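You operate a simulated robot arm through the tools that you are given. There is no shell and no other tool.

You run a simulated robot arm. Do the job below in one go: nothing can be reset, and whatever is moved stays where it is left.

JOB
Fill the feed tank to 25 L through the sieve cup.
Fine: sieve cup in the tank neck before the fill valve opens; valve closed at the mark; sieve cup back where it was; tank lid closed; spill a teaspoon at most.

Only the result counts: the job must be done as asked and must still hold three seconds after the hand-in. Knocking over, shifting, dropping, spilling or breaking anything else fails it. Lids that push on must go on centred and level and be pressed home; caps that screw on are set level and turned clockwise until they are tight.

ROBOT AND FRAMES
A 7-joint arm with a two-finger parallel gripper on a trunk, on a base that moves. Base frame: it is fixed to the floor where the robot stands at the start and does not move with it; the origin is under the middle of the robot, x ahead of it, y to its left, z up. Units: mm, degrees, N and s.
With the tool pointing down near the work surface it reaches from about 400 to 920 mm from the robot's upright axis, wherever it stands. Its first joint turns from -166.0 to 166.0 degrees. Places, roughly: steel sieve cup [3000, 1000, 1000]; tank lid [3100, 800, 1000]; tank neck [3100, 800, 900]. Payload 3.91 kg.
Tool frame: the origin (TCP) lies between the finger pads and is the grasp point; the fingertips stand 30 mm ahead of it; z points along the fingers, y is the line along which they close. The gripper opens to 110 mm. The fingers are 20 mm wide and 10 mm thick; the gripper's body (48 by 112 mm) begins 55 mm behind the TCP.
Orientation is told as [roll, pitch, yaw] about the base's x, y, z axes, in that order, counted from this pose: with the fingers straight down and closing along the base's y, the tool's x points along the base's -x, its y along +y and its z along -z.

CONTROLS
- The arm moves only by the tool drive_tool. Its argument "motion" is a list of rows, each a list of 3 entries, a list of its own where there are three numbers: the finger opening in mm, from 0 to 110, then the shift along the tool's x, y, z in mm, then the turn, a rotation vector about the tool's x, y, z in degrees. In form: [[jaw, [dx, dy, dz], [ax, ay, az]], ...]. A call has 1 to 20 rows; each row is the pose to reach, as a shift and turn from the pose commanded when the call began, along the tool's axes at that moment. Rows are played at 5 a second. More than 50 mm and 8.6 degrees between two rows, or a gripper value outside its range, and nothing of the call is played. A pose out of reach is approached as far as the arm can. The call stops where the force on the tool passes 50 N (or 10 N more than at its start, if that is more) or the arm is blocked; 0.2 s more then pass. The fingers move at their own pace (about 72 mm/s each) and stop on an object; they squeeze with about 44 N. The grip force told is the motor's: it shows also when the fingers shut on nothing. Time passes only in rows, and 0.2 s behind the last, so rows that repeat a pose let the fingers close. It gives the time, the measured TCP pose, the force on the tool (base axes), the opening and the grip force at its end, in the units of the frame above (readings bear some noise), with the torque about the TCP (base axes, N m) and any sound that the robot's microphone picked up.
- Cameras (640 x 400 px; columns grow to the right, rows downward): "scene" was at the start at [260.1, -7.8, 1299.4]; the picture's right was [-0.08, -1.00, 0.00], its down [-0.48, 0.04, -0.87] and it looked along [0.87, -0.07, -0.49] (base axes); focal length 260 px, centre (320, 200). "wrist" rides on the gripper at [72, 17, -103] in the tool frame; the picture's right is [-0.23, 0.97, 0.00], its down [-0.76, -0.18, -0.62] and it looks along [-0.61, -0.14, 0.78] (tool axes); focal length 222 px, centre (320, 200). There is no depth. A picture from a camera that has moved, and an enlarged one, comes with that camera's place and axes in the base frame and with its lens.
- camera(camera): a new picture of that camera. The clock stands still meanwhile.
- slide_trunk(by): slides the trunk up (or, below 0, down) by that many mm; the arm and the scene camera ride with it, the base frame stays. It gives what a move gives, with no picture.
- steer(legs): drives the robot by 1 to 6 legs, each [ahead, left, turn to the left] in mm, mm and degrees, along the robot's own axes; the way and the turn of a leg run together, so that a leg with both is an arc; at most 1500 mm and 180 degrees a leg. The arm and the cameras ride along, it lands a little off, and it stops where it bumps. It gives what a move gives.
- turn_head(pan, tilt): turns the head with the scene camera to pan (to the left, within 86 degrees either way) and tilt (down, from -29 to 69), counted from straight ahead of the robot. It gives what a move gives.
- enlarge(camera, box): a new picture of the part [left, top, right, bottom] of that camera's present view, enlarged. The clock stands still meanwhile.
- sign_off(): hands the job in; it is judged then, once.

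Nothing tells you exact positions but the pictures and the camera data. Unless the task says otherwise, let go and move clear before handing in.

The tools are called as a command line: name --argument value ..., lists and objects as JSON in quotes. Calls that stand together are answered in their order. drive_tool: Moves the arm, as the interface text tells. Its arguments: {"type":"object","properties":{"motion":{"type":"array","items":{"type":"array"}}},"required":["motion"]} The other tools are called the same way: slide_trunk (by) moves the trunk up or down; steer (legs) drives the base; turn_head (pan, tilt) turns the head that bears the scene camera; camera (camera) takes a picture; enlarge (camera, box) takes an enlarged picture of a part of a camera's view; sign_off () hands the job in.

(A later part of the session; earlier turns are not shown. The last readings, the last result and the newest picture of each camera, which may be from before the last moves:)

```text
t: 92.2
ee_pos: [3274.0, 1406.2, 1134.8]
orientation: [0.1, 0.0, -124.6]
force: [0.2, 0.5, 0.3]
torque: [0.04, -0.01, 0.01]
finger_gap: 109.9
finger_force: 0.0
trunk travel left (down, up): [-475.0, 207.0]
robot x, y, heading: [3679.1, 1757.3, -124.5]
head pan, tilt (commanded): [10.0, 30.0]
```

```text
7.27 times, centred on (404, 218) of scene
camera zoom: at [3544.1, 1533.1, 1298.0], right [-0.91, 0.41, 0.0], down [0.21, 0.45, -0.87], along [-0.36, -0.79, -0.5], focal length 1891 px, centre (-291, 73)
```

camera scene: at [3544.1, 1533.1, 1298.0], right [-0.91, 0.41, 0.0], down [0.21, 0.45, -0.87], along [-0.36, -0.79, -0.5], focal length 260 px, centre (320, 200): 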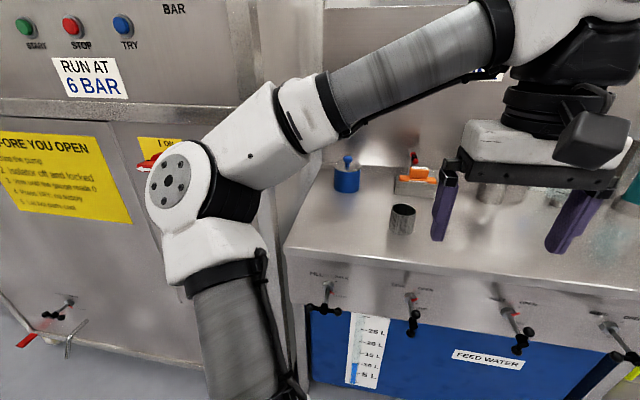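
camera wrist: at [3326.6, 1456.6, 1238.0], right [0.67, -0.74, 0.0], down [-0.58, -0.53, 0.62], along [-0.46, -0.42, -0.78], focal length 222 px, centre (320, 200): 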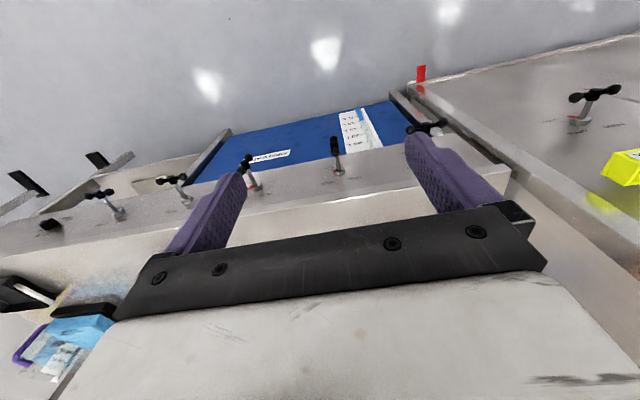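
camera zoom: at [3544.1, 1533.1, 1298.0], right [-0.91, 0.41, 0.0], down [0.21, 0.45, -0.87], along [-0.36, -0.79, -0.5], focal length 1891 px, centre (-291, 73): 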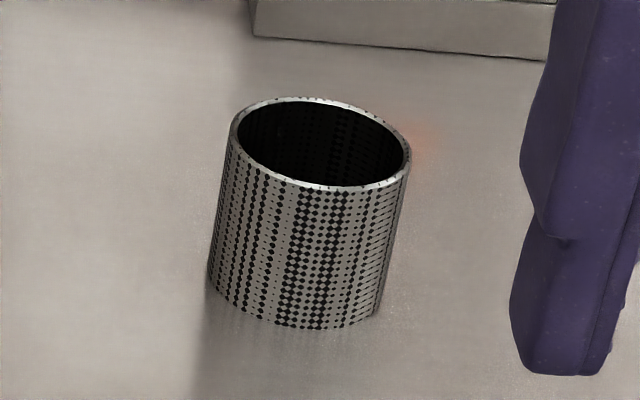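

The cup stands at about (3087, 1083) with its rim at z 922, the neck at about (3102, 799) with the lid top at z 941, the tabletop at z 858, and the FILL T-handle at about (3353, 1140, 720). I drive closer so that the neck is in reach and look at the lid from above.

steer --legs '[[260, 0, 0]]'

turn_head --pan -5 --tilt 30

camera --camera "scene"

camera --camera "wrist"

```text
t: 94.0
ee_pos: [3123.9, 1192.3, 1136.0]
orientation: [0.0, -0.2, -124.7]
force: [0.1, 0.1, 0.2]
torque: [-0.02, 0.03, -0.01]
finger_gap: 110.1
finger_force: 0.1
trunk travel left (down, up): [-475.0, 207.0]
robot x, y, heading: [3531.1, 1542.8, -124.6]
head pan, tilt (commanded): [10.0, 30.0]
```

```text
t: 94.8
ee_pos: [3123.8, 1192.5, 1135.1]
orientation: [0.0, -0.1, -124.7]
force: [0.3, -0.4, -0.4]
torque: [0.02, 0.0, 0.0]
finger_gap: 110.0
finger_force: 0.0
trunk travel left (down, up): [-475.0, 207.0]
robot x, y, heading: [3531.8, 1544.8, -124.6]
head pan, tilt (commanded): [-5.0, 30.0]
```

```text
taken
camera scene: at [3376.2, 1332.4, 1298.0], right [-0.77, 0.64, 0.0], down [0.32, 0.39, -0.87], along [-0.55, -0.67, -0.5], focal length 260 px, centre (320, 200)
```

scene: 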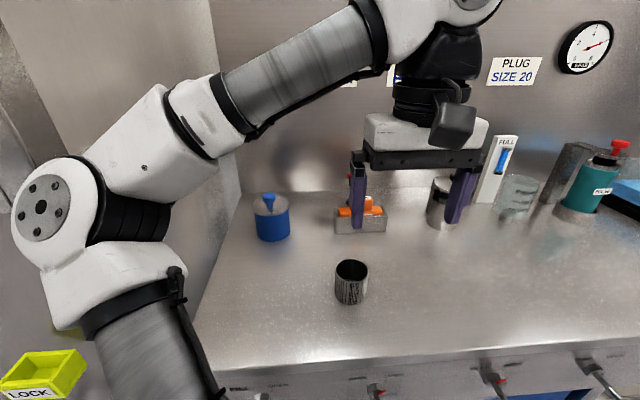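

```text
taken
camera wrist: at [3178.3, 1244.1, 1238.1], right [0.67, -0.74, 0.0], down [-0.58, -0.52, 0.62], along [-0.46, -0.42, -0.78], focal length 222 px, centre (320, 200)
```

wrist: 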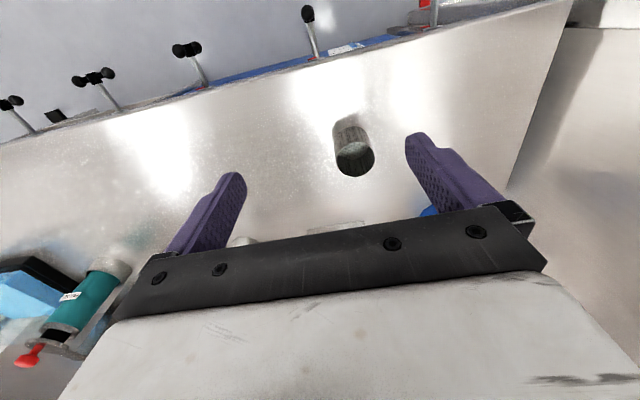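

I'm closer now; the cup is 630 mm ahead and the neck about 860 mm. I enlarge the lid from here for the hinge.

enlarge --camera "scene" --box '[240, 180, 304, 250]'

enlarge --camera "scene" --box '[320, 245, 384, 315]'

enlarge --camera "scene" --box '[410, 150, 490, 240]'

```text
5.71 times, centred on (272, 215) of scene
camera zoom: at [3376.2, 1332.4, 1298.0], right [-0.77, 0.64, 0.0], down [0.32, 0.39, -0.87], along [-0.55, -0.67, -0.5], focal length 1486 px, centre (594, 114)
```

zoom: 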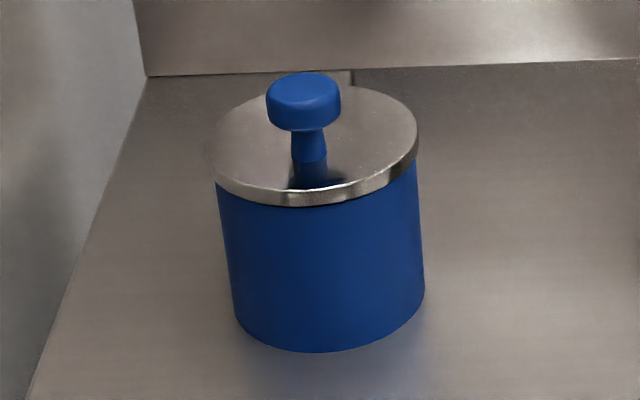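

```text
5.71 times, centred on (352, 280) of scene
camera zoom: at [3376.2, 1332.4, 1298.0], right [-0.77, 0.64, 0.0], down [0.32, 0.39, -0.87], along [-0.55, -0.67, -0.5], focal length 1486 px, centre (137, -257)
```

zoom: 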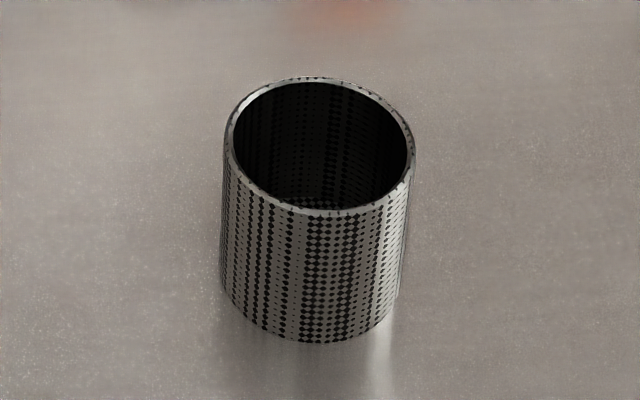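

```text
4.44 times, centred on (450, 195) of scene
camera zoom: at [3376.2, 1332.4, 1298.0], right [-0.77, 0.64, 0.0], down [0.32, 0.39, -0.87], along [-0.55, -0.67, -0.5], focal length 1155 px, centre (-258, 222)
```

zoom: 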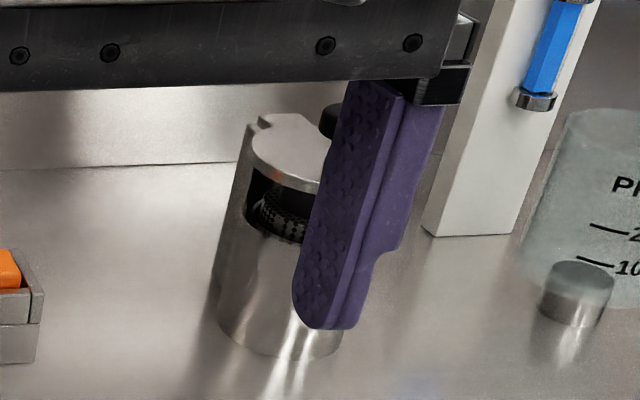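

The knob sits off-centre toward the front of the lid, which suggests a hinge at the back. I raise the trunk to see it from higher up.

slide_trunk --by 200

turn_head --pan 0 --tilt 38

camera --camera "scene"

```text
t: 97.0
ee_pos: [3123.7, 1192.9, 1336.3]
orientation: [0.1, -0.2, -124.6]
force: [-0.1, 0.2, 0.4]
torque: [0.01, 0.0, -0.04]
finger_gap: 110.1
finger_force: 0.0
trunk travel left (down, up): [-675.0, 7.0]
robot x, y, heading: [3531.1, 1540.3, -124.4]
head pan, tilt (commanded): [-5.0, 30.0]
```

```text
t: 97.7
ee_pos: [3123.6, 1192.7, 1336.2]
orientation: [0.0, -0.2, -124.6]
force: [-0.6, 1.0, 0.8]
torque: [0.02, -0.01, -0.03]
finger_gap: 109.8
finger_force: 0.0
trunk travel left (down, up): [-675.0, 7.0]
robot x, y, heading: [3531.3, 1539.9, -124.3]
head pan, tilt (commanded): [0.0, 38.0]
```

```text
taken
camera scene: at [3384.7, 1331.1, 1485.7], right [-0.82, 0.57, 0.0], down [0.35, 0.51, -0.79], along [-0.45, -0.65, -0.62], focal length 260 px, centre (320, 200)
```

scene: 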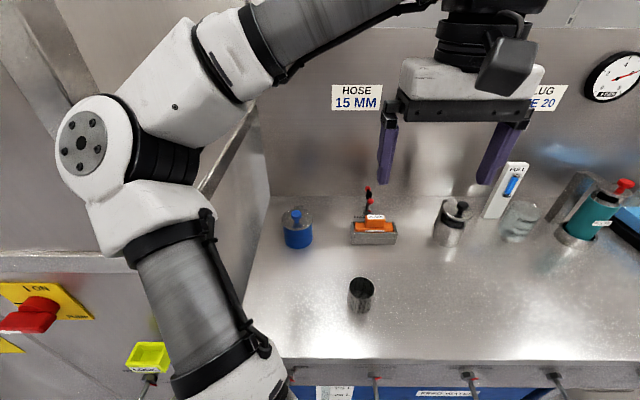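

enlarge --camera "scene" --box '[270, 195, 334, 260]'

enlarge --camera "scene" --box '[420, 190, 484, 255]'

enlarge --camera "scene" --box '[330, 260, 394, 325]'

```text
6.15 times, centred on (302, 228) of scene
camera zoom: at [3384.7, 1331.1, 1485.7], right [-0.82, 0.57, 0.0], down [0.35, 0.51, -0.79], along [-0.45, -0.65, -0.62], focal length 1600 px, centre (431, 31)
```

zoom: 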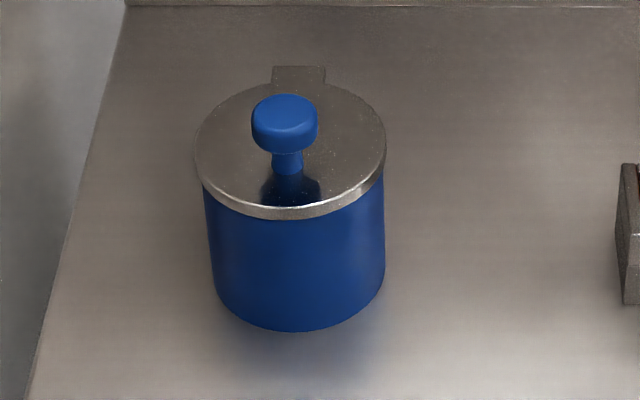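

```text
6.15 times, centred on (452, 222) of scene
camera zoom: at [3384.7, 1331.1, 1485.7], right [-0.82, 0.57, 0.0], down [0.35, 0.51, -0.79], along [-0.45, -0.65, -0.62], focal length 1600 px, centre (-492, 62)
```

zoom: 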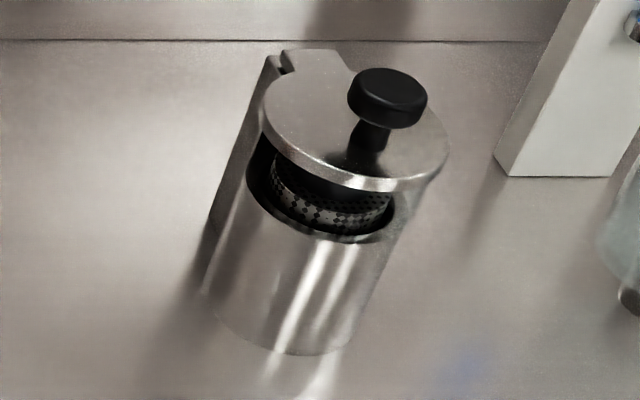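

```text
6.15 times, centred on (362, 292) of scene
camera zoom: at [3384.7, 1331.1, 1485.7], right [-0.82, 0.57, 0.0], down [0.35, 0.51, -0.79], along [-0.45, -0.65, -0.62], focal length 1600 px, centre (62, -369)
```

zoom: 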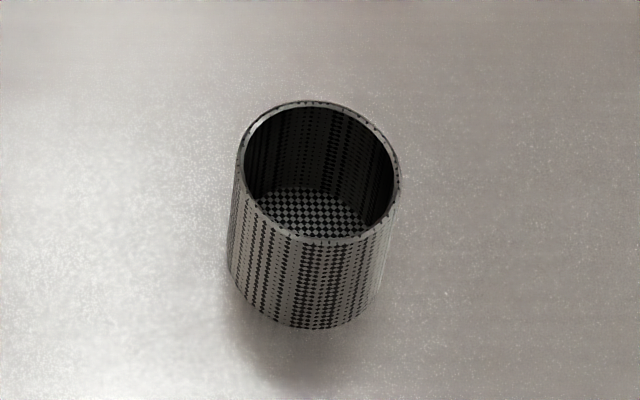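

The lid has a tab at the back: it is hinged on the side toward the screen. Before driving closer I check how much room the base has, by looking steeply down.

turn_head --pan 0 --tilt 52

camera --camera "scene"

turn_head --pan -25 --tilt 48

camera --camera "scene"

```text
t: 98.4
ee_pos: [3123.3, 1192.3, 1335.9]
orientation: [0.0, -0.1, -124.7]
force: [-0.4, 0.0, -0.5]
torque: [-0.01, 0.01, 0.02]
finger_gap: 109.8
finger_force: 0.0
trunk travel left (down, up): [-675.0, 7.0]
robot x, y, heading: [3530.1, 1541.3, -124.4]
head pan, tilt (commanded): [0.0, 52.0]
```

```text
taken
camera scene: at [3391.1, 1340.3, 1465.9], right [-0.82, 0.57, 0.0], down [0.45, 0.65, -0.62], along [-0.35, -0.51, -0.79], focal length 260 px, centre (320, 200)
```

scene: 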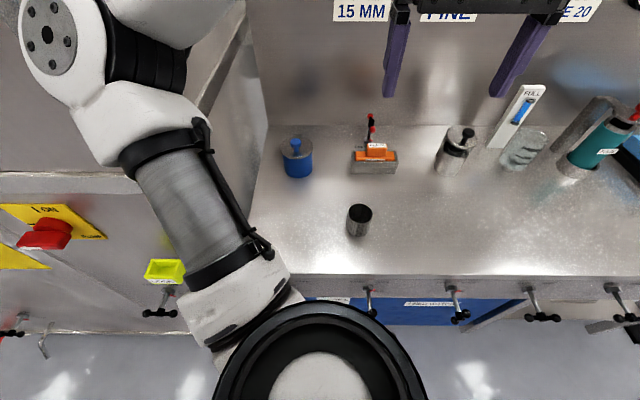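

```text
t: 99.3
ee_pos: [3123.9, 1193.3, 1335.5]
orientation: [0.0, -0.1, -124.6]
force: [-0.3, 0.1, 0.2]
torque: [0.01, -0.02, 0.01]
finger_gap: 109.9
finger_force: 0.0
trunk travel left (down, up): [-675.0, 7.0]
robot x, y, heading: [3530.3, 1541.6, -124.5]
head pan, tilt (commanded): [-25.0, 48.0]
```

```text
taken
camera scene: at [3365.9, 1362.2, 1471.2], right [-0.51, 0.86, 0.0], down [0.64, 0.38, -0.67], along [-0.58, -0.34, -0.74], focal length 260 px, centre (320, 200)
```

scene: 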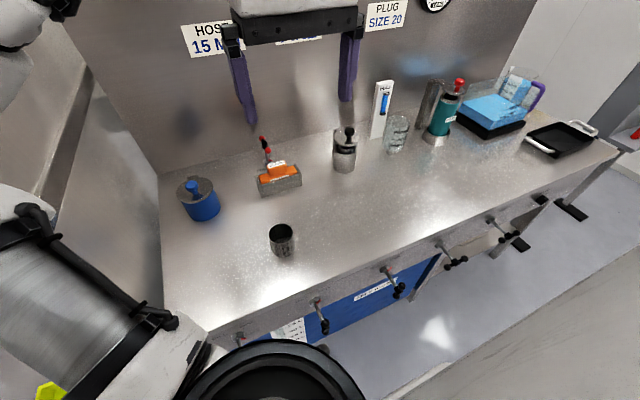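

I see the arm's shoulder ring in front of the torso and free floor beneath the table edge; the valve handles are still clear of the torso. I drive 80 mm closer so the hinged lid's whole arc is in reach.

steer --legs '[[80, 0, 0]]'

turn_head --pan 5 --tilt 45

camera --camera "scene"

enlarge --camera "scene" --box '[240, 130, 400, 250]'

```text
t: 100.4
ee_pos: [3068.3, 1129.3, 1332.1]
orientation: [0.5, 0.1, -125.1]
force: [0.4, 0.4, -0.3]
torque: [0.02, 0.01, 0.01]
finger_gap: 109.9
finger_force: 0.1
trunk travel left (down, up): [-675.0, 7.0]
robot x, y, heading: [3487.2, 1479.0, -124.8]
head pan, tilt (commanded): [-25.0, 48.0]
```

```text
t: 101.3
ee_pos: [3069.0, 1129.1, 1331.9]
orientation: [0.4, 0.2, -125.3]
force: [-0.4, 0.2, -0.2]
torque: [0.0, 0.0, -0.01]
finger_gap: 110.0
finger_force: 0.0
trunk travel left (down, up): [-675.0, 7.0]
robot x, y, heading: [3483.8, 1478.4, -124.8]
head pan, tilt (commanded): [5.0, 45.0]
```

```text
taken
camera scene: at [3338.8, 1265.3, 1474.5], right [-0.87, 0.5, -0.01], down [0.36, 0.61, -0.7], along [-0.35, -0.61, -0.71], focal length 260 px, centre (320, 200)
```

scene: 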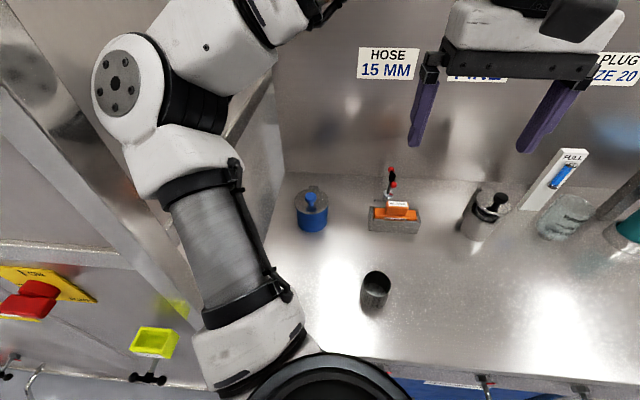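

```text
3.33 times, centred on (320, 190) of scene
camera zoom: at [3338.8, 1265.3, 1474.5], right [-0.87, 0.5, -0.01], down [0.36, 0.61, -0.7], along [-0.35, -0.61, -0.71], focal length 867 px, centre (320, 233)
```

zoom: 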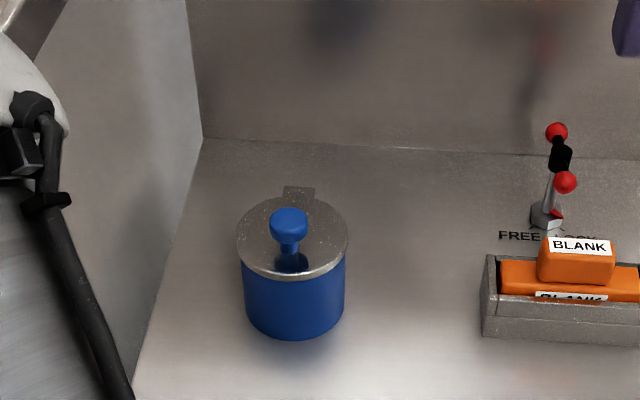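

The move ended with a slight tilt of the robot (0.5°, 4 mm lower), so the base may be touching something. I back off a little and compare.

steer --legs '[[-35, 0, 0]]'

camera --camera "scene"

```text
t: 102.1
ee_pos: [3073.0, 1143.4, 1332.9]
orientation: [0.4, 0.0, -125.8]
force: [-0.9, -0.7, 0.2]
torque: [0.02, -0.02, 0.01]
finger_gap: 110.0
finger_force: 0.0
trunk travel left (down, up): [-675.0, 7.0]
robot x, y, heading: [3488.6, 1484.6, -125.0]
head pan, tilt (commanded): [5.0, 45.0]
stopped in leg 1: the robot was blocked; the commanded pose is now the measured one
```

```text
taken
camera scene: at [3346.0, 1276.1, 1475.0], right [-0.87, 0.5, 0.0], down [0.36, 0.61, -0.71], along [-0.35, -0.61, -0.71], focal length 260 px, centre (320, 200)
```

scene: 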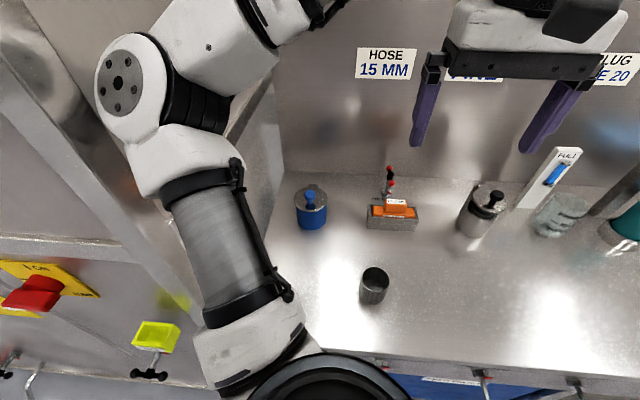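

Backing was blocked, and the hand now sits about 10 mm further right of the robot than before: the arm's elbow is leaning on the machine's side at my left. I swing the arm to the right to free it.

drive_tool --motion '[[110, [0, -20, 0], [0, 0, 0]], [110, [0, -40, 0], [0, 0, 0]], [110, [0, -60, 0], [0, 0, 0]], [110, [0, -80, 0], [0, 0, 0]], [110, [0, -100, 0], [0, 0, 0]], [110, [0, -120, 0], [0, 0, 0]]]'

camera --camera "scene"

```text
t: 103.5
ee_pos: [2980.4, 1208.3, 1335.7]
orientation: [0.1, -0.2, -125.5]
force: [-0.1, 0.0, -0.1]
torque: [0.0, -0.02, -0.01]
finger_gap: 110.4
finger_force: 0.0
trunk travel left (down, up): [-675.0, 7.0]
robot x, y, heading: [3490.6, 1481.5, -124.8]
head pan, tilt (commanded): [5.0, 45.0]
```

```text
taken
camera scene: at [3350.4, 1273.1, 1475.3], right [-0.87, 0.5, 0.0], down [0.35, 0.61, -0.71], along [-0.35, -0.61, -0.71], focal length 260 px, centre (320, 200)
```

scene: 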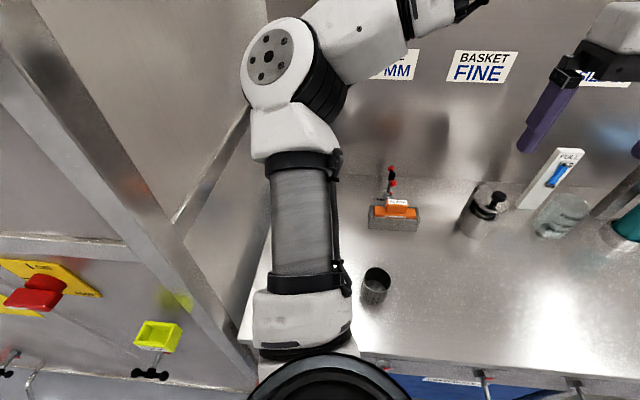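

The tilt is gone and the arm is free; nothing on the table has moved. The machine's side wall is only about 200 mm left of my axis, so I shift the base right to give the elbow room.

steer --legs '[[0, -160, 0]]'

turn_head --pan 12 --tilt 42

camera --camera "scene"

```text
t: 105.4
ee_pos: [2848.3, 1302.8, 1334.2]
orientation: [0.1, 0.1, -125.7]
force: [-0.3, 0.4, 0.9]
torque: [-0.03, -0.01, 0.0]
finger_gap: 110.1
finger_force: 0.0
trunk travel left (down, up): [-675.0, 7.0]
robot x, y, heading: [3358.0, 1574.7, -124.9]
head pan, tilt (commanded): [5.0, 45.0]
```

```text
t: 106.0
ee_pos: [2849.1, 1302.7, 1334.0]
orientation: [0.1, -0.1, -125.7]
force: [1.1, -0.1, 0.0]
torque: [-0.01, 0.02, -0.03]
finger_gap: 110.1
finger_force: 0.1
trunk travel left (down, up): [-675.0, 7.0]
robot x, y, heading: [3355.3, 1574.2, -125.2]
head pan, tilt (commanded): [12.0, 42.0]
```

```text
taken
camera scene: at [3226.4, 1359.0, 1479.6], right [-0.92, 0.39, 0.0], down [0.26, 0.62, -0.74], along [-0.29, -0.68, -0.67], focal length 260 px, centre (320, 200)
```

scene: 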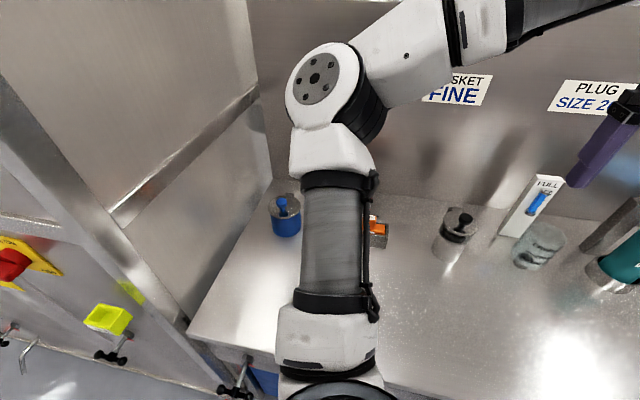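

The view is clearer now. I check the FILL handle is still on CLOSED and zoom on the neck from this place.

enlarge --camera "scene" --box '[190, 330, 290, 400]'

enlarge --camera "scene" --box '[255, 180, 319, 245]'

```text
5.71 times, centred on (240, 365) of scene
camera zoom: at [3226.4, 1359.0, 1479.6], right [-0.92, 0.39, 0.0], down [0.26, 0.62, -0.74], along [-0.29, -0.68, -0.67], focal length 1486 px, centre (777, -743)
```

zoom: 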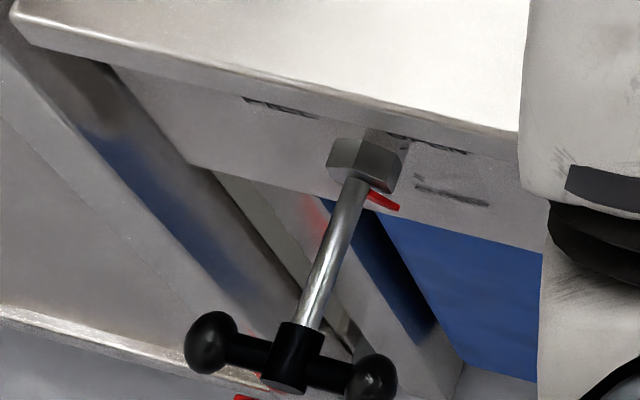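

```text
6.15 times, centred on (287, 212) of scene
camera zoom: at [3226.4, 1359.0, 1479.6], right [-0.92, 0.39, 0.0], down [0.26, 0.62, -0.74], along [-0.29, -0.68, -0.67], focal length 1600 px, centre (523, 123)
```

zoom: 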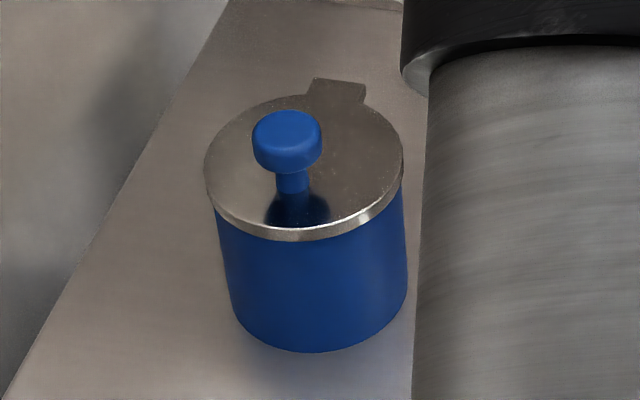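

FILL is still closed. The lid's centre is at about (3102, 794) with its hinge tab pointing to the screen, and the knob is 20 mm in front of the centre at (3113, 810, ~973). I move the hand over toward it, high up first.

drive_tool --motion '[[110, [-20, 42, 0], [0, 0, 0]], [110, [-40, 84, 0], [0, 0, 0]], [110, [-60, 126, 0], [0, 0, -0.3]], [110, [-80, 168, 0], [0, 0, -0.6]], [110, [-100, 210, 0], [0, 0, -0.7]], [110, [-120, 250, 0], [0, 0, -0.7]]]'

camera --camera "scene"

```text
t: 107.5
ee_pos: [2983.4, 1057.8, 1337.2]
orientation: [0.1, 0.0, -125.1]
force: [0.1, -0.4, 0.8]
torque: [0.0, 0.03, -0.01]
finger_gap: 110.2
finger_force: 0.1
trunk travel left (down, up): [-675.0, 7.0]
robot x, y, heading: [3355.2, 1578.9, -125.0]
head pan, tilt (commanded): [12.0, 42.0]
```

```text
taken
camera scene: at [3226.8, 1358.6, 1479.6], right [-0.92, 0.39, 0.0], down [0.26, 0.62, -0.74], along [-0.29, -0.68, -0.67], focal length 260 px, centre (320, 200)
```

scene: 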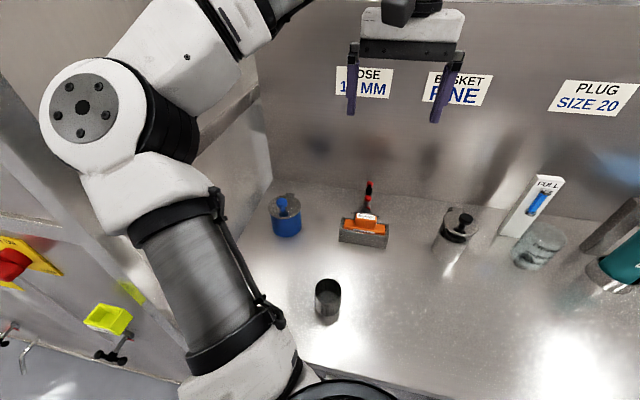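

The elbow keeps about 120 mm from the machine wall. I carry on to a spot above the knob, then descend partly.

drive_tool --motion '[[110, [-21, 41, 0], [0, 0, 0]], [110, [-42, 83, 0], [0, 0, 0]], [110, [-64, 124, 0], [0, 0, 0]], [110, [-85, 166, 0], [0, 0, 0]], [110, [-106, 207, 0], [0, 0, 0]], [110, [-127.5, 248.6, 0], [0, 0, 0]], [110, [-127.5, 248.6, 45], [0, 0, 0]], [110, [-127.5, 248.6, 90], [0, 0, 0]], [110, [-127.5, 248.6, 135], [0, 0, 0]], [110, [-127.5, 248.6, 180], [0, 0, 0]]]'

camera --camera "scene"

camera --camera "wrist"

```text
t: 109.7
ee_pos: [3112.1, 810.2, 1156.8]
orientation: [0.2, 0.0, -124.8]
force: [0.6, -0.3, 0.0]
torque: [0.02, -0.03, 0.01]
finger_gap: 110.1
finger_force: 0.0
out of reach, approached as far as the arm can: row 5, 6
trunk travel left (down, up): [-675.0, 7.0]
robot x, y, heading: [3355.0, 1575.0, -125.1]
head pan, tilt (commanded): [12.0, 42.0]
```

```text
taken
camera scene: at [3226.4, 1358.6, 1479.7], right [-0.92, 0.39, 0.0], down [0.26, 0.62, -0.74], along [-0.29, -0.68, -0.67], focal length 260 px, centre (320, 200)
```

scene: 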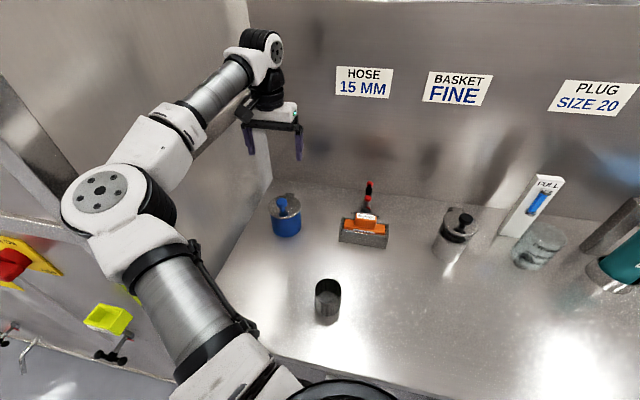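

```text
taken
camera wrist: at [3166.9, 861.6, 1258.5], right [0.67, -0.74, 0.0], down [-0.58, -0.52, 0.62], along [-0.46, -0.42, -0.78], focal length 222 px, centre (320, 200)
```

wrist: 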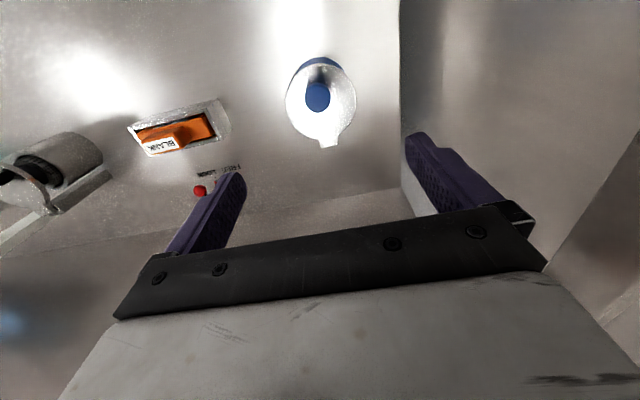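

The hand is above the lid, and the wrist camera sees the lid, its knob and the hinge tab. I enlarge to refine the knob's position.

enlarge --camera "wrist" --box '[270, 40, 380, 160]'

enlarge --camera "scene" --box '[220, 90, 320, 250]'

```text
3.33 times, centred on (325, 100) of wrist
camera zoom: at [3166.9, 861.6, 1258.5], right [0.67, -0.74, 0.0], down [-0.58, -0.52, 0.62], along [-0.46, -0.42, -0.78], focal length 740 px, centre (303, 533)
```

zoom: 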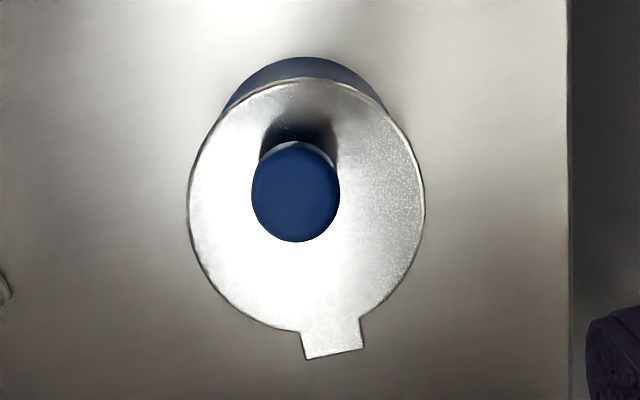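

```text
2.50 times, centred on (270, 170) of scene
camera zoom: at [3226.4, 1358.6, 1479.7], right [-0.92, 0.39, 0.0], down [0.26, 0.62, -0.74], along [-0.29, -0.68, -0.67], focal length 650 px, centre (445, 275)
```

zoom: 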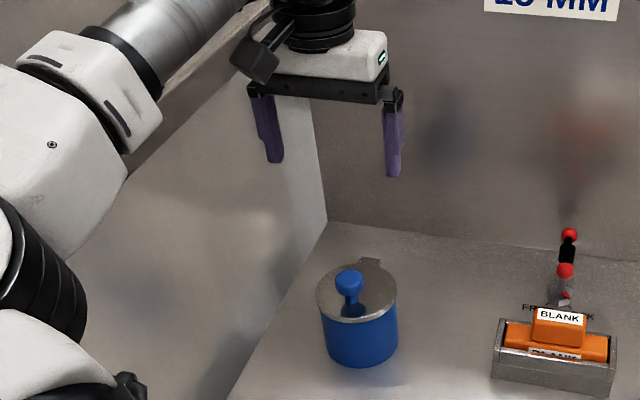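

Combining the views, the lid's top centre is about (3105, 802, 948) and the knob about (3115, 817) with its top at z 986. I lower the open fingers around the knob, keeping the tips above the lid.

drive_tool --motion '[[110, [7.4, -2.1, 40], [0, 0, 0]], [110, [7.4, -2.1, 80], [0, 0, 0]], [110, [7.4, -2.1, 115], [0, 0, 0]], [110, [7.4, -2.1, 140], [0, 0, 0]], [110, [7.4, -2.1, 157], [0, 0, 0]]]'

camera --camera "wrist"

enlarge --camera "scene" --box '[220, 150, 340, 250]'

```text
t: 110.8
ee_pos: [3113.9, 819.2, 998.3]
orientation: [0.1, -0.1, -125.0]
force: [0.6, 0.0, -0.1]
torque: [0.02, -0.01, 0.0]
finger_gap: 109.9
finger_force: 0.0
trunk travel left (down, up): [-675.0, 7.0]
robot x, y, heading: [3354.6, 1577.1, -125.3]
head pan, tilt (commanded): [12.0, 42.0]
```

```text
taken
camera wrist: at [3169.1, 869.8, 1101.2], right [0.67, -0.74, 0.0], down [-0.58, -0.52, 0.62], along [-0.46, -0.42, -0.78], focal length 222 px, centre (320, 200)
```

wrist: 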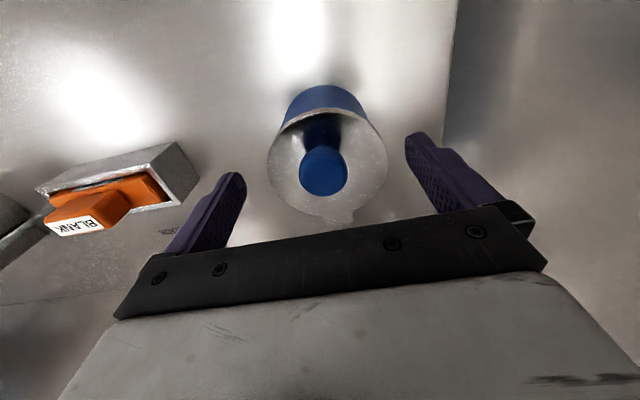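

```text
4.00 times, centred on (280, 200) of scene
camera zoom: at [3226.3, 1358.8, 1479.6], right [-0.92, 0.39, 0.0], down [0.26, 0.62, -0.74], along [-0.29, -0.68, -0.67], focal length 1040 px, centre (480, 200)
```

zoom: 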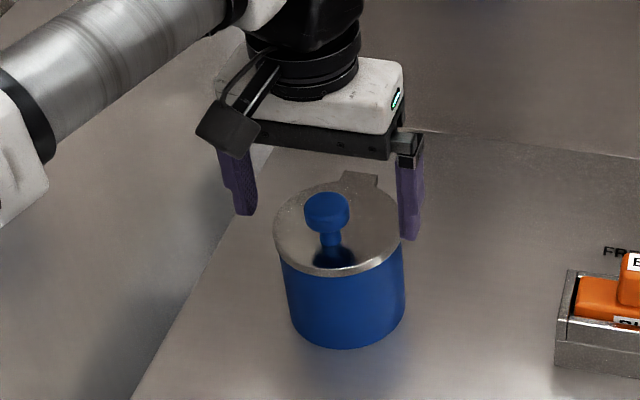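

The knob sits well between the fingers. I lower the last 14 mm and close on the knob.

drive_tool --motion '[[110, [2, 0, 8], [0, 0, 0]], [110, [2, 0, 14], [0, 0, 0]], [30, [2, 0, 14], [0, 0, 0]], [25, [2, 0, 14], [0, 0, 0]], [20, [2, 0, 14], [0, 0, 0]], [20, [2, 0, 14], [0, 0, 0]]]'

enlarge --camera "scene" --box '[220, 150, 340, 250]'

camera --camera "wrist"

```text
t: 112.2
ee_pos: [3117.0, 820.1, 984.8]
orientation: [0.1, -0.1, -125.0]
force: [4.3, -5.1, 0.9]
torque: [-0.1, -0.07, 0.11]
finger_gap: 31.2
finger_force: 44.6
trunk travel left (down, up): [-675.0, 7.0]
robot x, y, heading: [3357.3, 1572.9, -125.1]
head pan, tilt (commanded): [12.0, 42.0]
```

```text
4.00 times, centred on (280, 200) of scene
camera zoom: at [3226.9, 1358.4, 1479.6], right [-0.92, 0.39, 0.0], down [0.26, 0.62, -0.74], along [-0.29, -0.68, -0.67], focal length 1040 px, centre (480, 200)
```

zoom: 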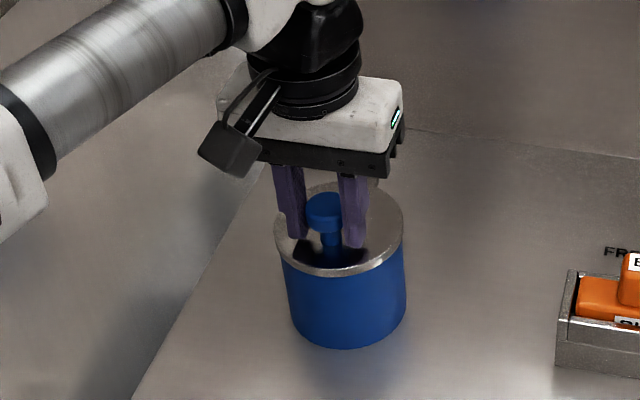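

```text
taken
camera wrist: at [3171.2, 870.8, 1087.8], right [0.67, -0.74, 0.0], down [-0.58, -0.52, 0.62], along [-0.46, -0.42, -0.78], focal length 222 px, centre (320, 200)
```

wrist: 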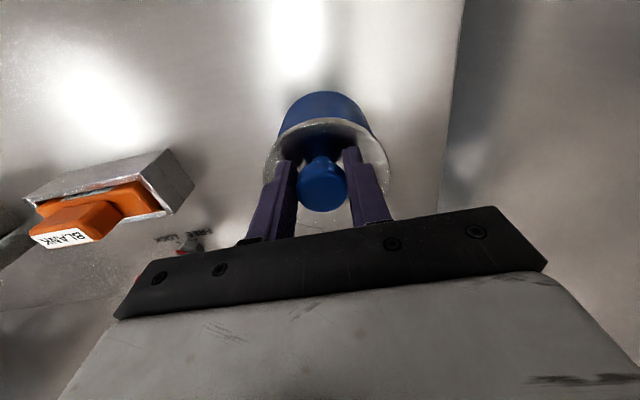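

The knob is gripped (31 mm). I now lift the lid along its arc about the back hinge, in small steps, first to about 20°, watching the force.

drive_tool --motion '[[20, [-3, 0, -6.5], [0, 0, 0]], [20, [-6.9, 0, -12.7], [0, 0, 0]], [20, [-11, 0, -18.5], [0, 0, 0]], [20, [-15.9, 0, -24], [0, 0, 0]]]'

enlarge --camera "scene" --box '[220, 150, 340, 250]'

```text
t: 113.2
ee_pos: [3109.0, 807.5, 1010.0]
orientation: [0.1, 0.1, -125.0]
force: [10.9, 5.3, -6.1]
torque: [0.75, -0.67, -0.06]
finger_gap: 31.3
finger_force: 44.9
trunk travel left (down, up): [-675.0, 7.0]
robot x, y, heading: [3356.3, 1573.8, -124.8]
head pan, tilt (commanded): [12.0, 42.0]
```

```text
4.00 times, centred on (280, 200) of scene
camera zoom: at [3227.2, 1358.9, 1479.8], right [-0.92, 0.39, 0.0], down [0.26, 0.62, -0.74], along [-0.29, -0.68, -0.67], focal length 1040 px, centre (480, 200)
```

zoom: 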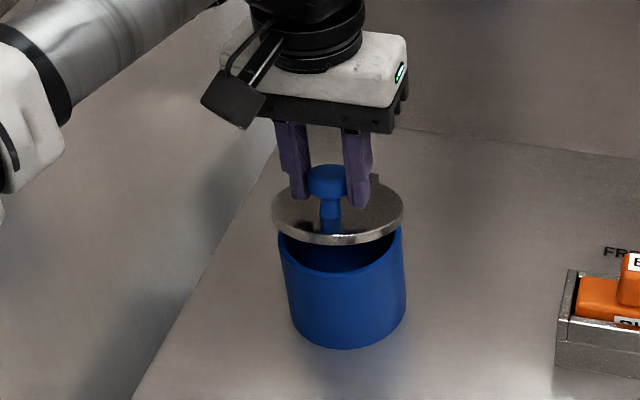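

The lid is opening as expected on its back hinge with moderate force. I continue along the arc to about 60°.

drive_tool --motion '[[20, [-4.5, 0, -5], [0, 0, 0]], [20, [-10, 0, -9.6], [0, 0, 0]], [20, [-16, 0, -13.6], [0, 0, 0]], [20, [-22, 0, -17.2], [0, 0, 0]], [20, [-29, 0, -20], [0, 0, 0]], [20, [-35.5, 0, -22.4], [0, 0, 0]], [20, [-43, 0, -24], [0, 0, 0]], [20, [-50, 0, -25.3], [0, 0, 0]]]'

enlarge --camera "scene" --box '[220, 150, 340, 250]'

```text
t: 115.0
ee_pos: [3072.9, 767.5, 1034.0]
orientation: [-0.1, -0.1, -125.3]
force: [0.4, -0.5, -0.1]
torque: [-0.03, 0.0, -0.02]
finger_gap: 19.9
finger_force: 0.0
trunk travel left (down, up): [-675.0, 7.0]
robot x, y, heading: [3362.2, 1577.8, -125.4]
head pan, tilt (commanded): [12.0, 42.0]
```

```text
4.00 times, centred on (280, 200) of scene
camera zoom: at [3224.7, 1359.0, 1479.4], right [-0.92, 0.39, 0.0], down [0.26, 0.62, -0.74], along [-0.29, -0.68, -0.67], focal length 1040 px, centre (480, 200)
```

zoom: 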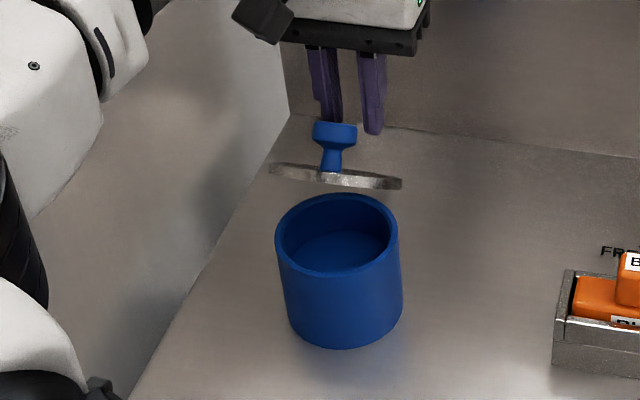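

The fingers slipped off the knob with the lid part open. I hold still for a moment to see whether the lid stays.

drive_tool --motion '[[20, [0, 0, 0], [0, 0, 0]]]'

enlarge --camera "scene" --box '[220, 120, 340, 240]'

camera --camera "wrist"

```text
t: 115.5
ee_pos: [3077.3, 765.9, 1033.9]
orientation: [0.0, -0.1, -125.0]
force: [-1.4, -0.3, 0.5]
torque: [0.01, 0.01, -0.04]
finger_gap: 19.9
finger_force: 0.1
trunk travel left (down, up): [-675.0, 7.0]
robot x, y, heading: [3355.9, 1572.9, -124.9]
head pan, tilt (commanded): [12.0, 42.0]
```

```text
3.33 times, centred on (280, 180) of scene
camera zoom: at [3226.0, 1359.0, 1479.6], right [-0.92, 0.39, 0.0], down [0.26, 0.62, -0.74], along [-0.29, -0.68, -0.67], focal length 867 px, centre (453, 267)
```

zoom: 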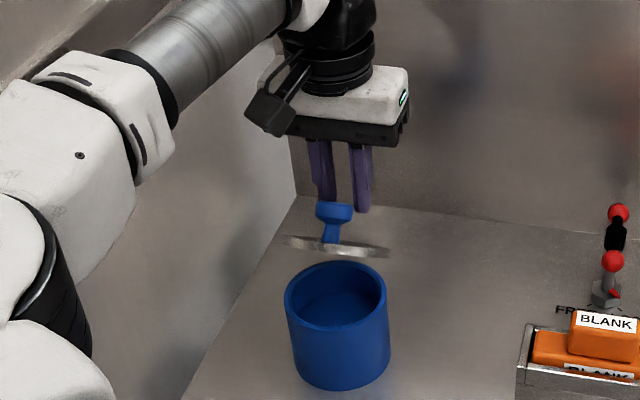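

```text
taken
camera wrist: at [3131.7, 817.2, 1137.1], right [0.67, -0.75, 0.0], down [-0.58, -0.52, 0.62], along [-0.46, -0.42, -0.78], focal length 222 px, centre (320, 200)
```

wrist: 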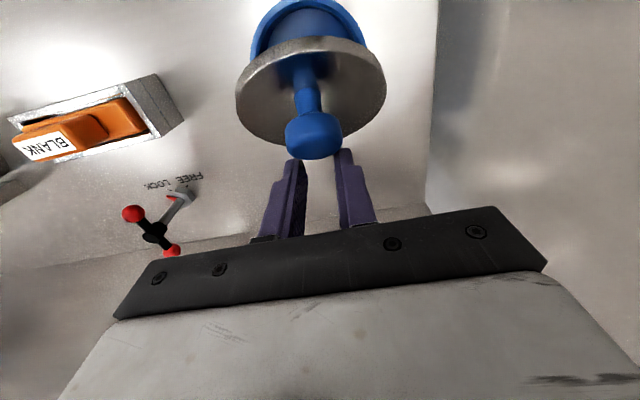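

The lid stays where it is (stiff hinge), about half open. I go up and round to its front side and then push its underside back until it is past upright.

drive_tool --motion '[[20, [0, 0, -40], [0, 0, 0]], [20, [0, 0, -80], [0, 0, 0]], [20, [40, 0, -80], [0, 0, 0]], [20, [80, 0, -80], [0, 0, 0]], [20, [115, 0, -80], [0, 0, 0]], [20, [115, 0, -40], [0, 0, 0]], [20, [115, 0, 0], [0, 0, 0]], [20, [115, 0, 16], [0, 0, 0]]]'

enlarge --camera "scene" --box '[220, 120, 340, 240]'

camera --camera "wrist"

```text
t: 117.2
ee_pos: [3144.8, 860.6, 1019.8]
orientation: [0.1, -0.1, -125.0]
force: [-1.0, 0.4, 0.8]
torque: [0.03, 0.02, 0.04]
finger_gap: 19.9
finger_force: 0.0
trunk travel left (down, up): [-675.0, 7.0]
robot x, y, heading: [3357.9, 1577.6, -124.9]
head pan, tilt (commanded): [12.0, 42.0]
```

```text
3.33 times, centred on (280, 180) of scene
camera zoom: at [3226.2, 1358.8, 1479.6], right [-0.92, 0.39, 0.0], down [0.26, 0.62, -0.74], along [-0.29, -0.68, -0.67], focal length 867 px, centre (453, 267)
```

zoom: 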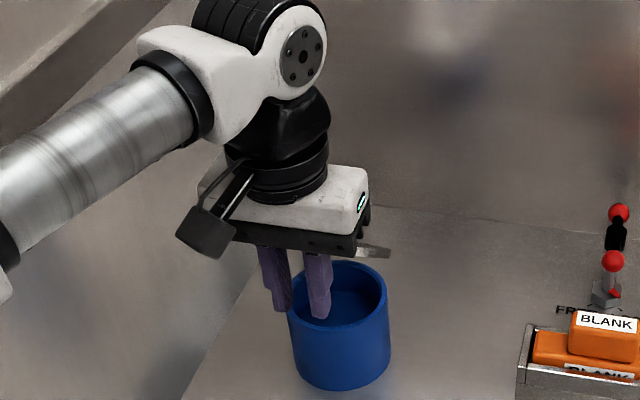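

```text
taken
camera wrist: at [3199.0, 911.5, 1121.2], right [0.67, -0.74, 0.0], down [-0.58, -0.52, 0.62], along [-0.46, -0.42, -0.78], focal length 222 px, centre (320, 200)
```

wrist: 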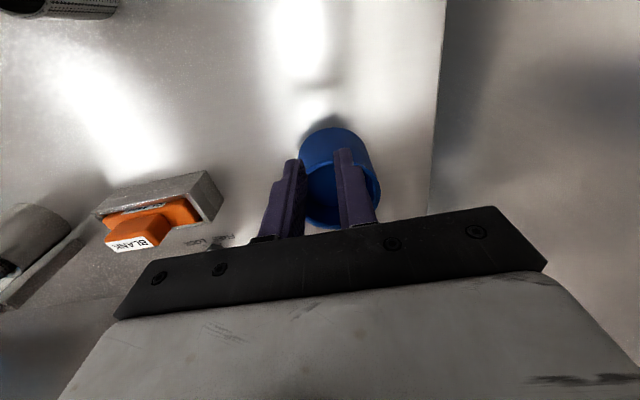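

The fingers are in front of the lid's underside. I push it back in slow steps.

drive_tool --motion '[[20, [-20, 0, 0], [0, 0, 0]], [20, [-40, 0, 0], [0, 0, 0]], [20, [-60, 0, 0], [0, 0, 0]], [20, [-75, 0, 0], [0, 0, 0]], [20, [-88, 0, 0], [0, 0, 0]], [20, [-100, 0, 0], [0, 0, 0]], [20, [-112, 0, 0], [0, 0, 0]], [20, [-122, 0, 0], [0, 0, 0]]]'

enlarge --camera "scene" --box '[220, 120, 340, 240]'

camera --camera "wrist"

```text
t: 119.0
ee_pos: [3074.2, 759.0, 1019.5]
orientation: [0.0, -0.1, -124.9]
force: [0.5, 0.6, 0.3]
torque: [0.02, 0.0, 0.0]
finger_gap: 20.0
finger_force: 0.1
trunk travel left (down, up): [-675.0, 7.0]
robot x, y, heading: [3354.9, 1578.9, -125.0]
head pan, tilt (commanded): [12.0, 42.0]
```

```text
3.33 times, centred on (280, 180) of scene
camera zoom: at [3226.4, 1359.1, 1479.7], right [-0.92, 0.39, 0.0], down [0.26, 0.62, -0.74], along [-0.29, -0.68, -0.67], focal length 867 px, centre (453, 267)
```

zoom: 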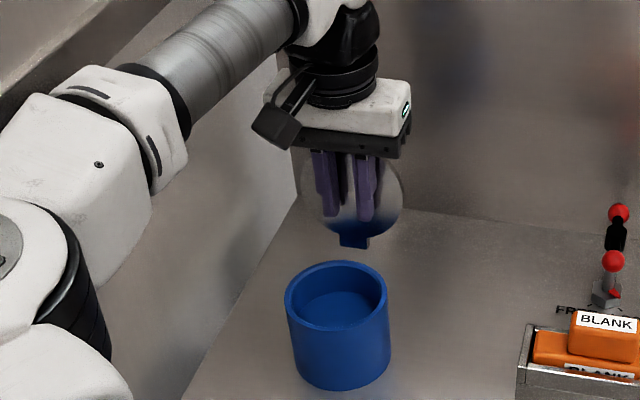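

```text
taken
camera wrist: at [3128.1, 811.0, 1121.6], right [0.67, -0.74, 0.0], down [-0.58, -0.52, 0.62], along [-0.46, -0.42, -0.78], focal length 222 px, centre (320, 200)
```

wrist: 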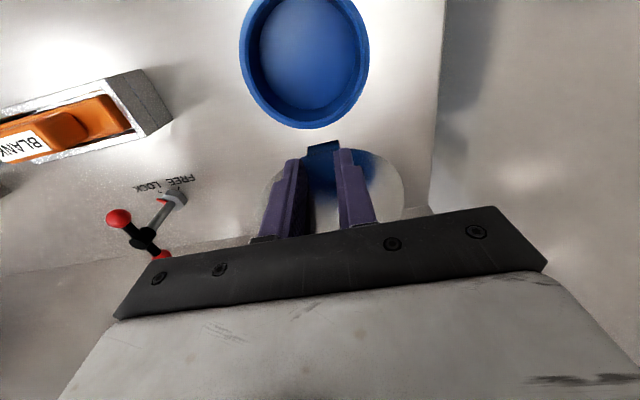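

The lid now stands open past upright and the neck is free. I withdraw the hand upward and look into the neck.

drive_tool --motion '[[20, [25, 0, 0], [0, 0, 0]], [20, [50, 0, -30], [0, 0, 0]], [20, [60, 0, -70], [0, 0, 0]], [40, [60, 0, -110], [0, 0, 0]], [40, [60, 0, -140], [0, 0, 0]]]'

enlarge --camera "scene" --box '[240, 140, 340, 240]'

camera --camera "wrist"

enlarge --camera "wrist" --box '[240, 20, 400, 180]'

```text
t: 120.2
ee_pos: [3107.6, 810.2, 1159.4]
orientation: [0.1, -0.2, -125.1]
force: [-0.7, 0.2, -0.8]
torque: [-0.03, -0.02, 0.02]
finger_gap: 39.9
finger_force: 0.1
trunk travel left (down, up): [-675.0, 7.0]
robot x, y, heading: [3357.7, 1576.1, -125.2]
head pan, tilt (commanded): [12.0, 42.0]
```

```text
4.00 times, centred on (290, 190) of scene
camera zoom: at [3226.4, 1359.3, 1479.7], right [-0.92, 0.39, 0.0], down [0.26, 0.62, -0.74], along [-0.29, -0.68, -0.67], focal length 1040 px, centre (440, 240)
```

zoom: 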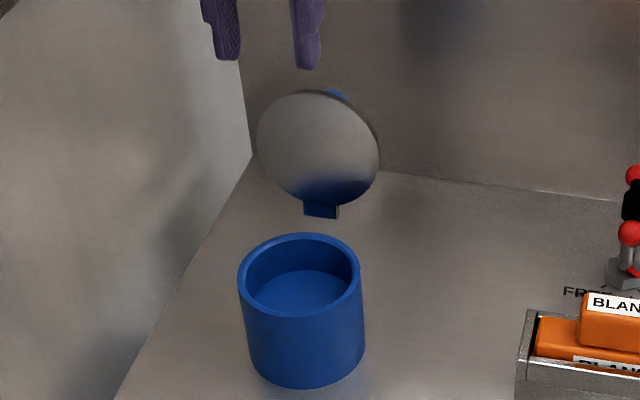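

```text
taken
camera wrist: at [3162.5, 861.3, 1262.2], right [0.67, -0.74, 0.0], down [-0.58, -0.52, 0.62], along [-0.46, -0.42, -0.78], focal length 222 px, centre (320, 200)
```

wrist: 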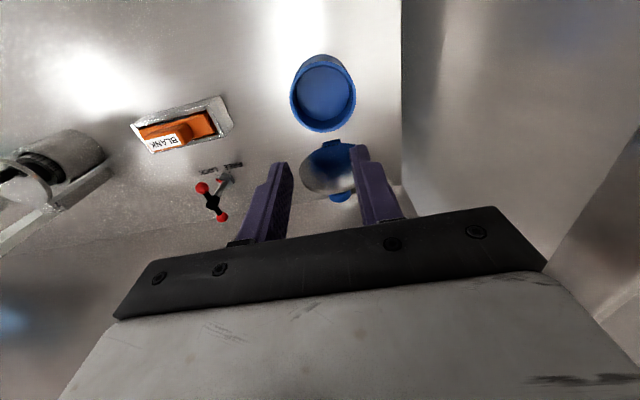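

```text
2.50 times, centred on (320, 100) of wrist
camera zoom: at [3162.5, 861.3, 1262.2], right [0.67, -0.74, 0.0], down [-0.58, -0.52, 0.62], along [-0.46, -0.42, -0.78], focal length 555 px, centre (320, 450)
```

zoom: 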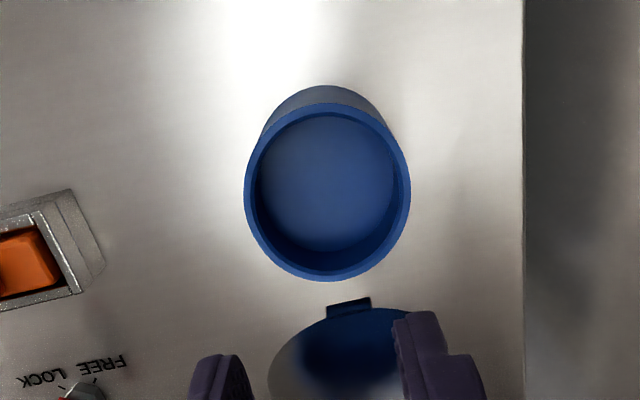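

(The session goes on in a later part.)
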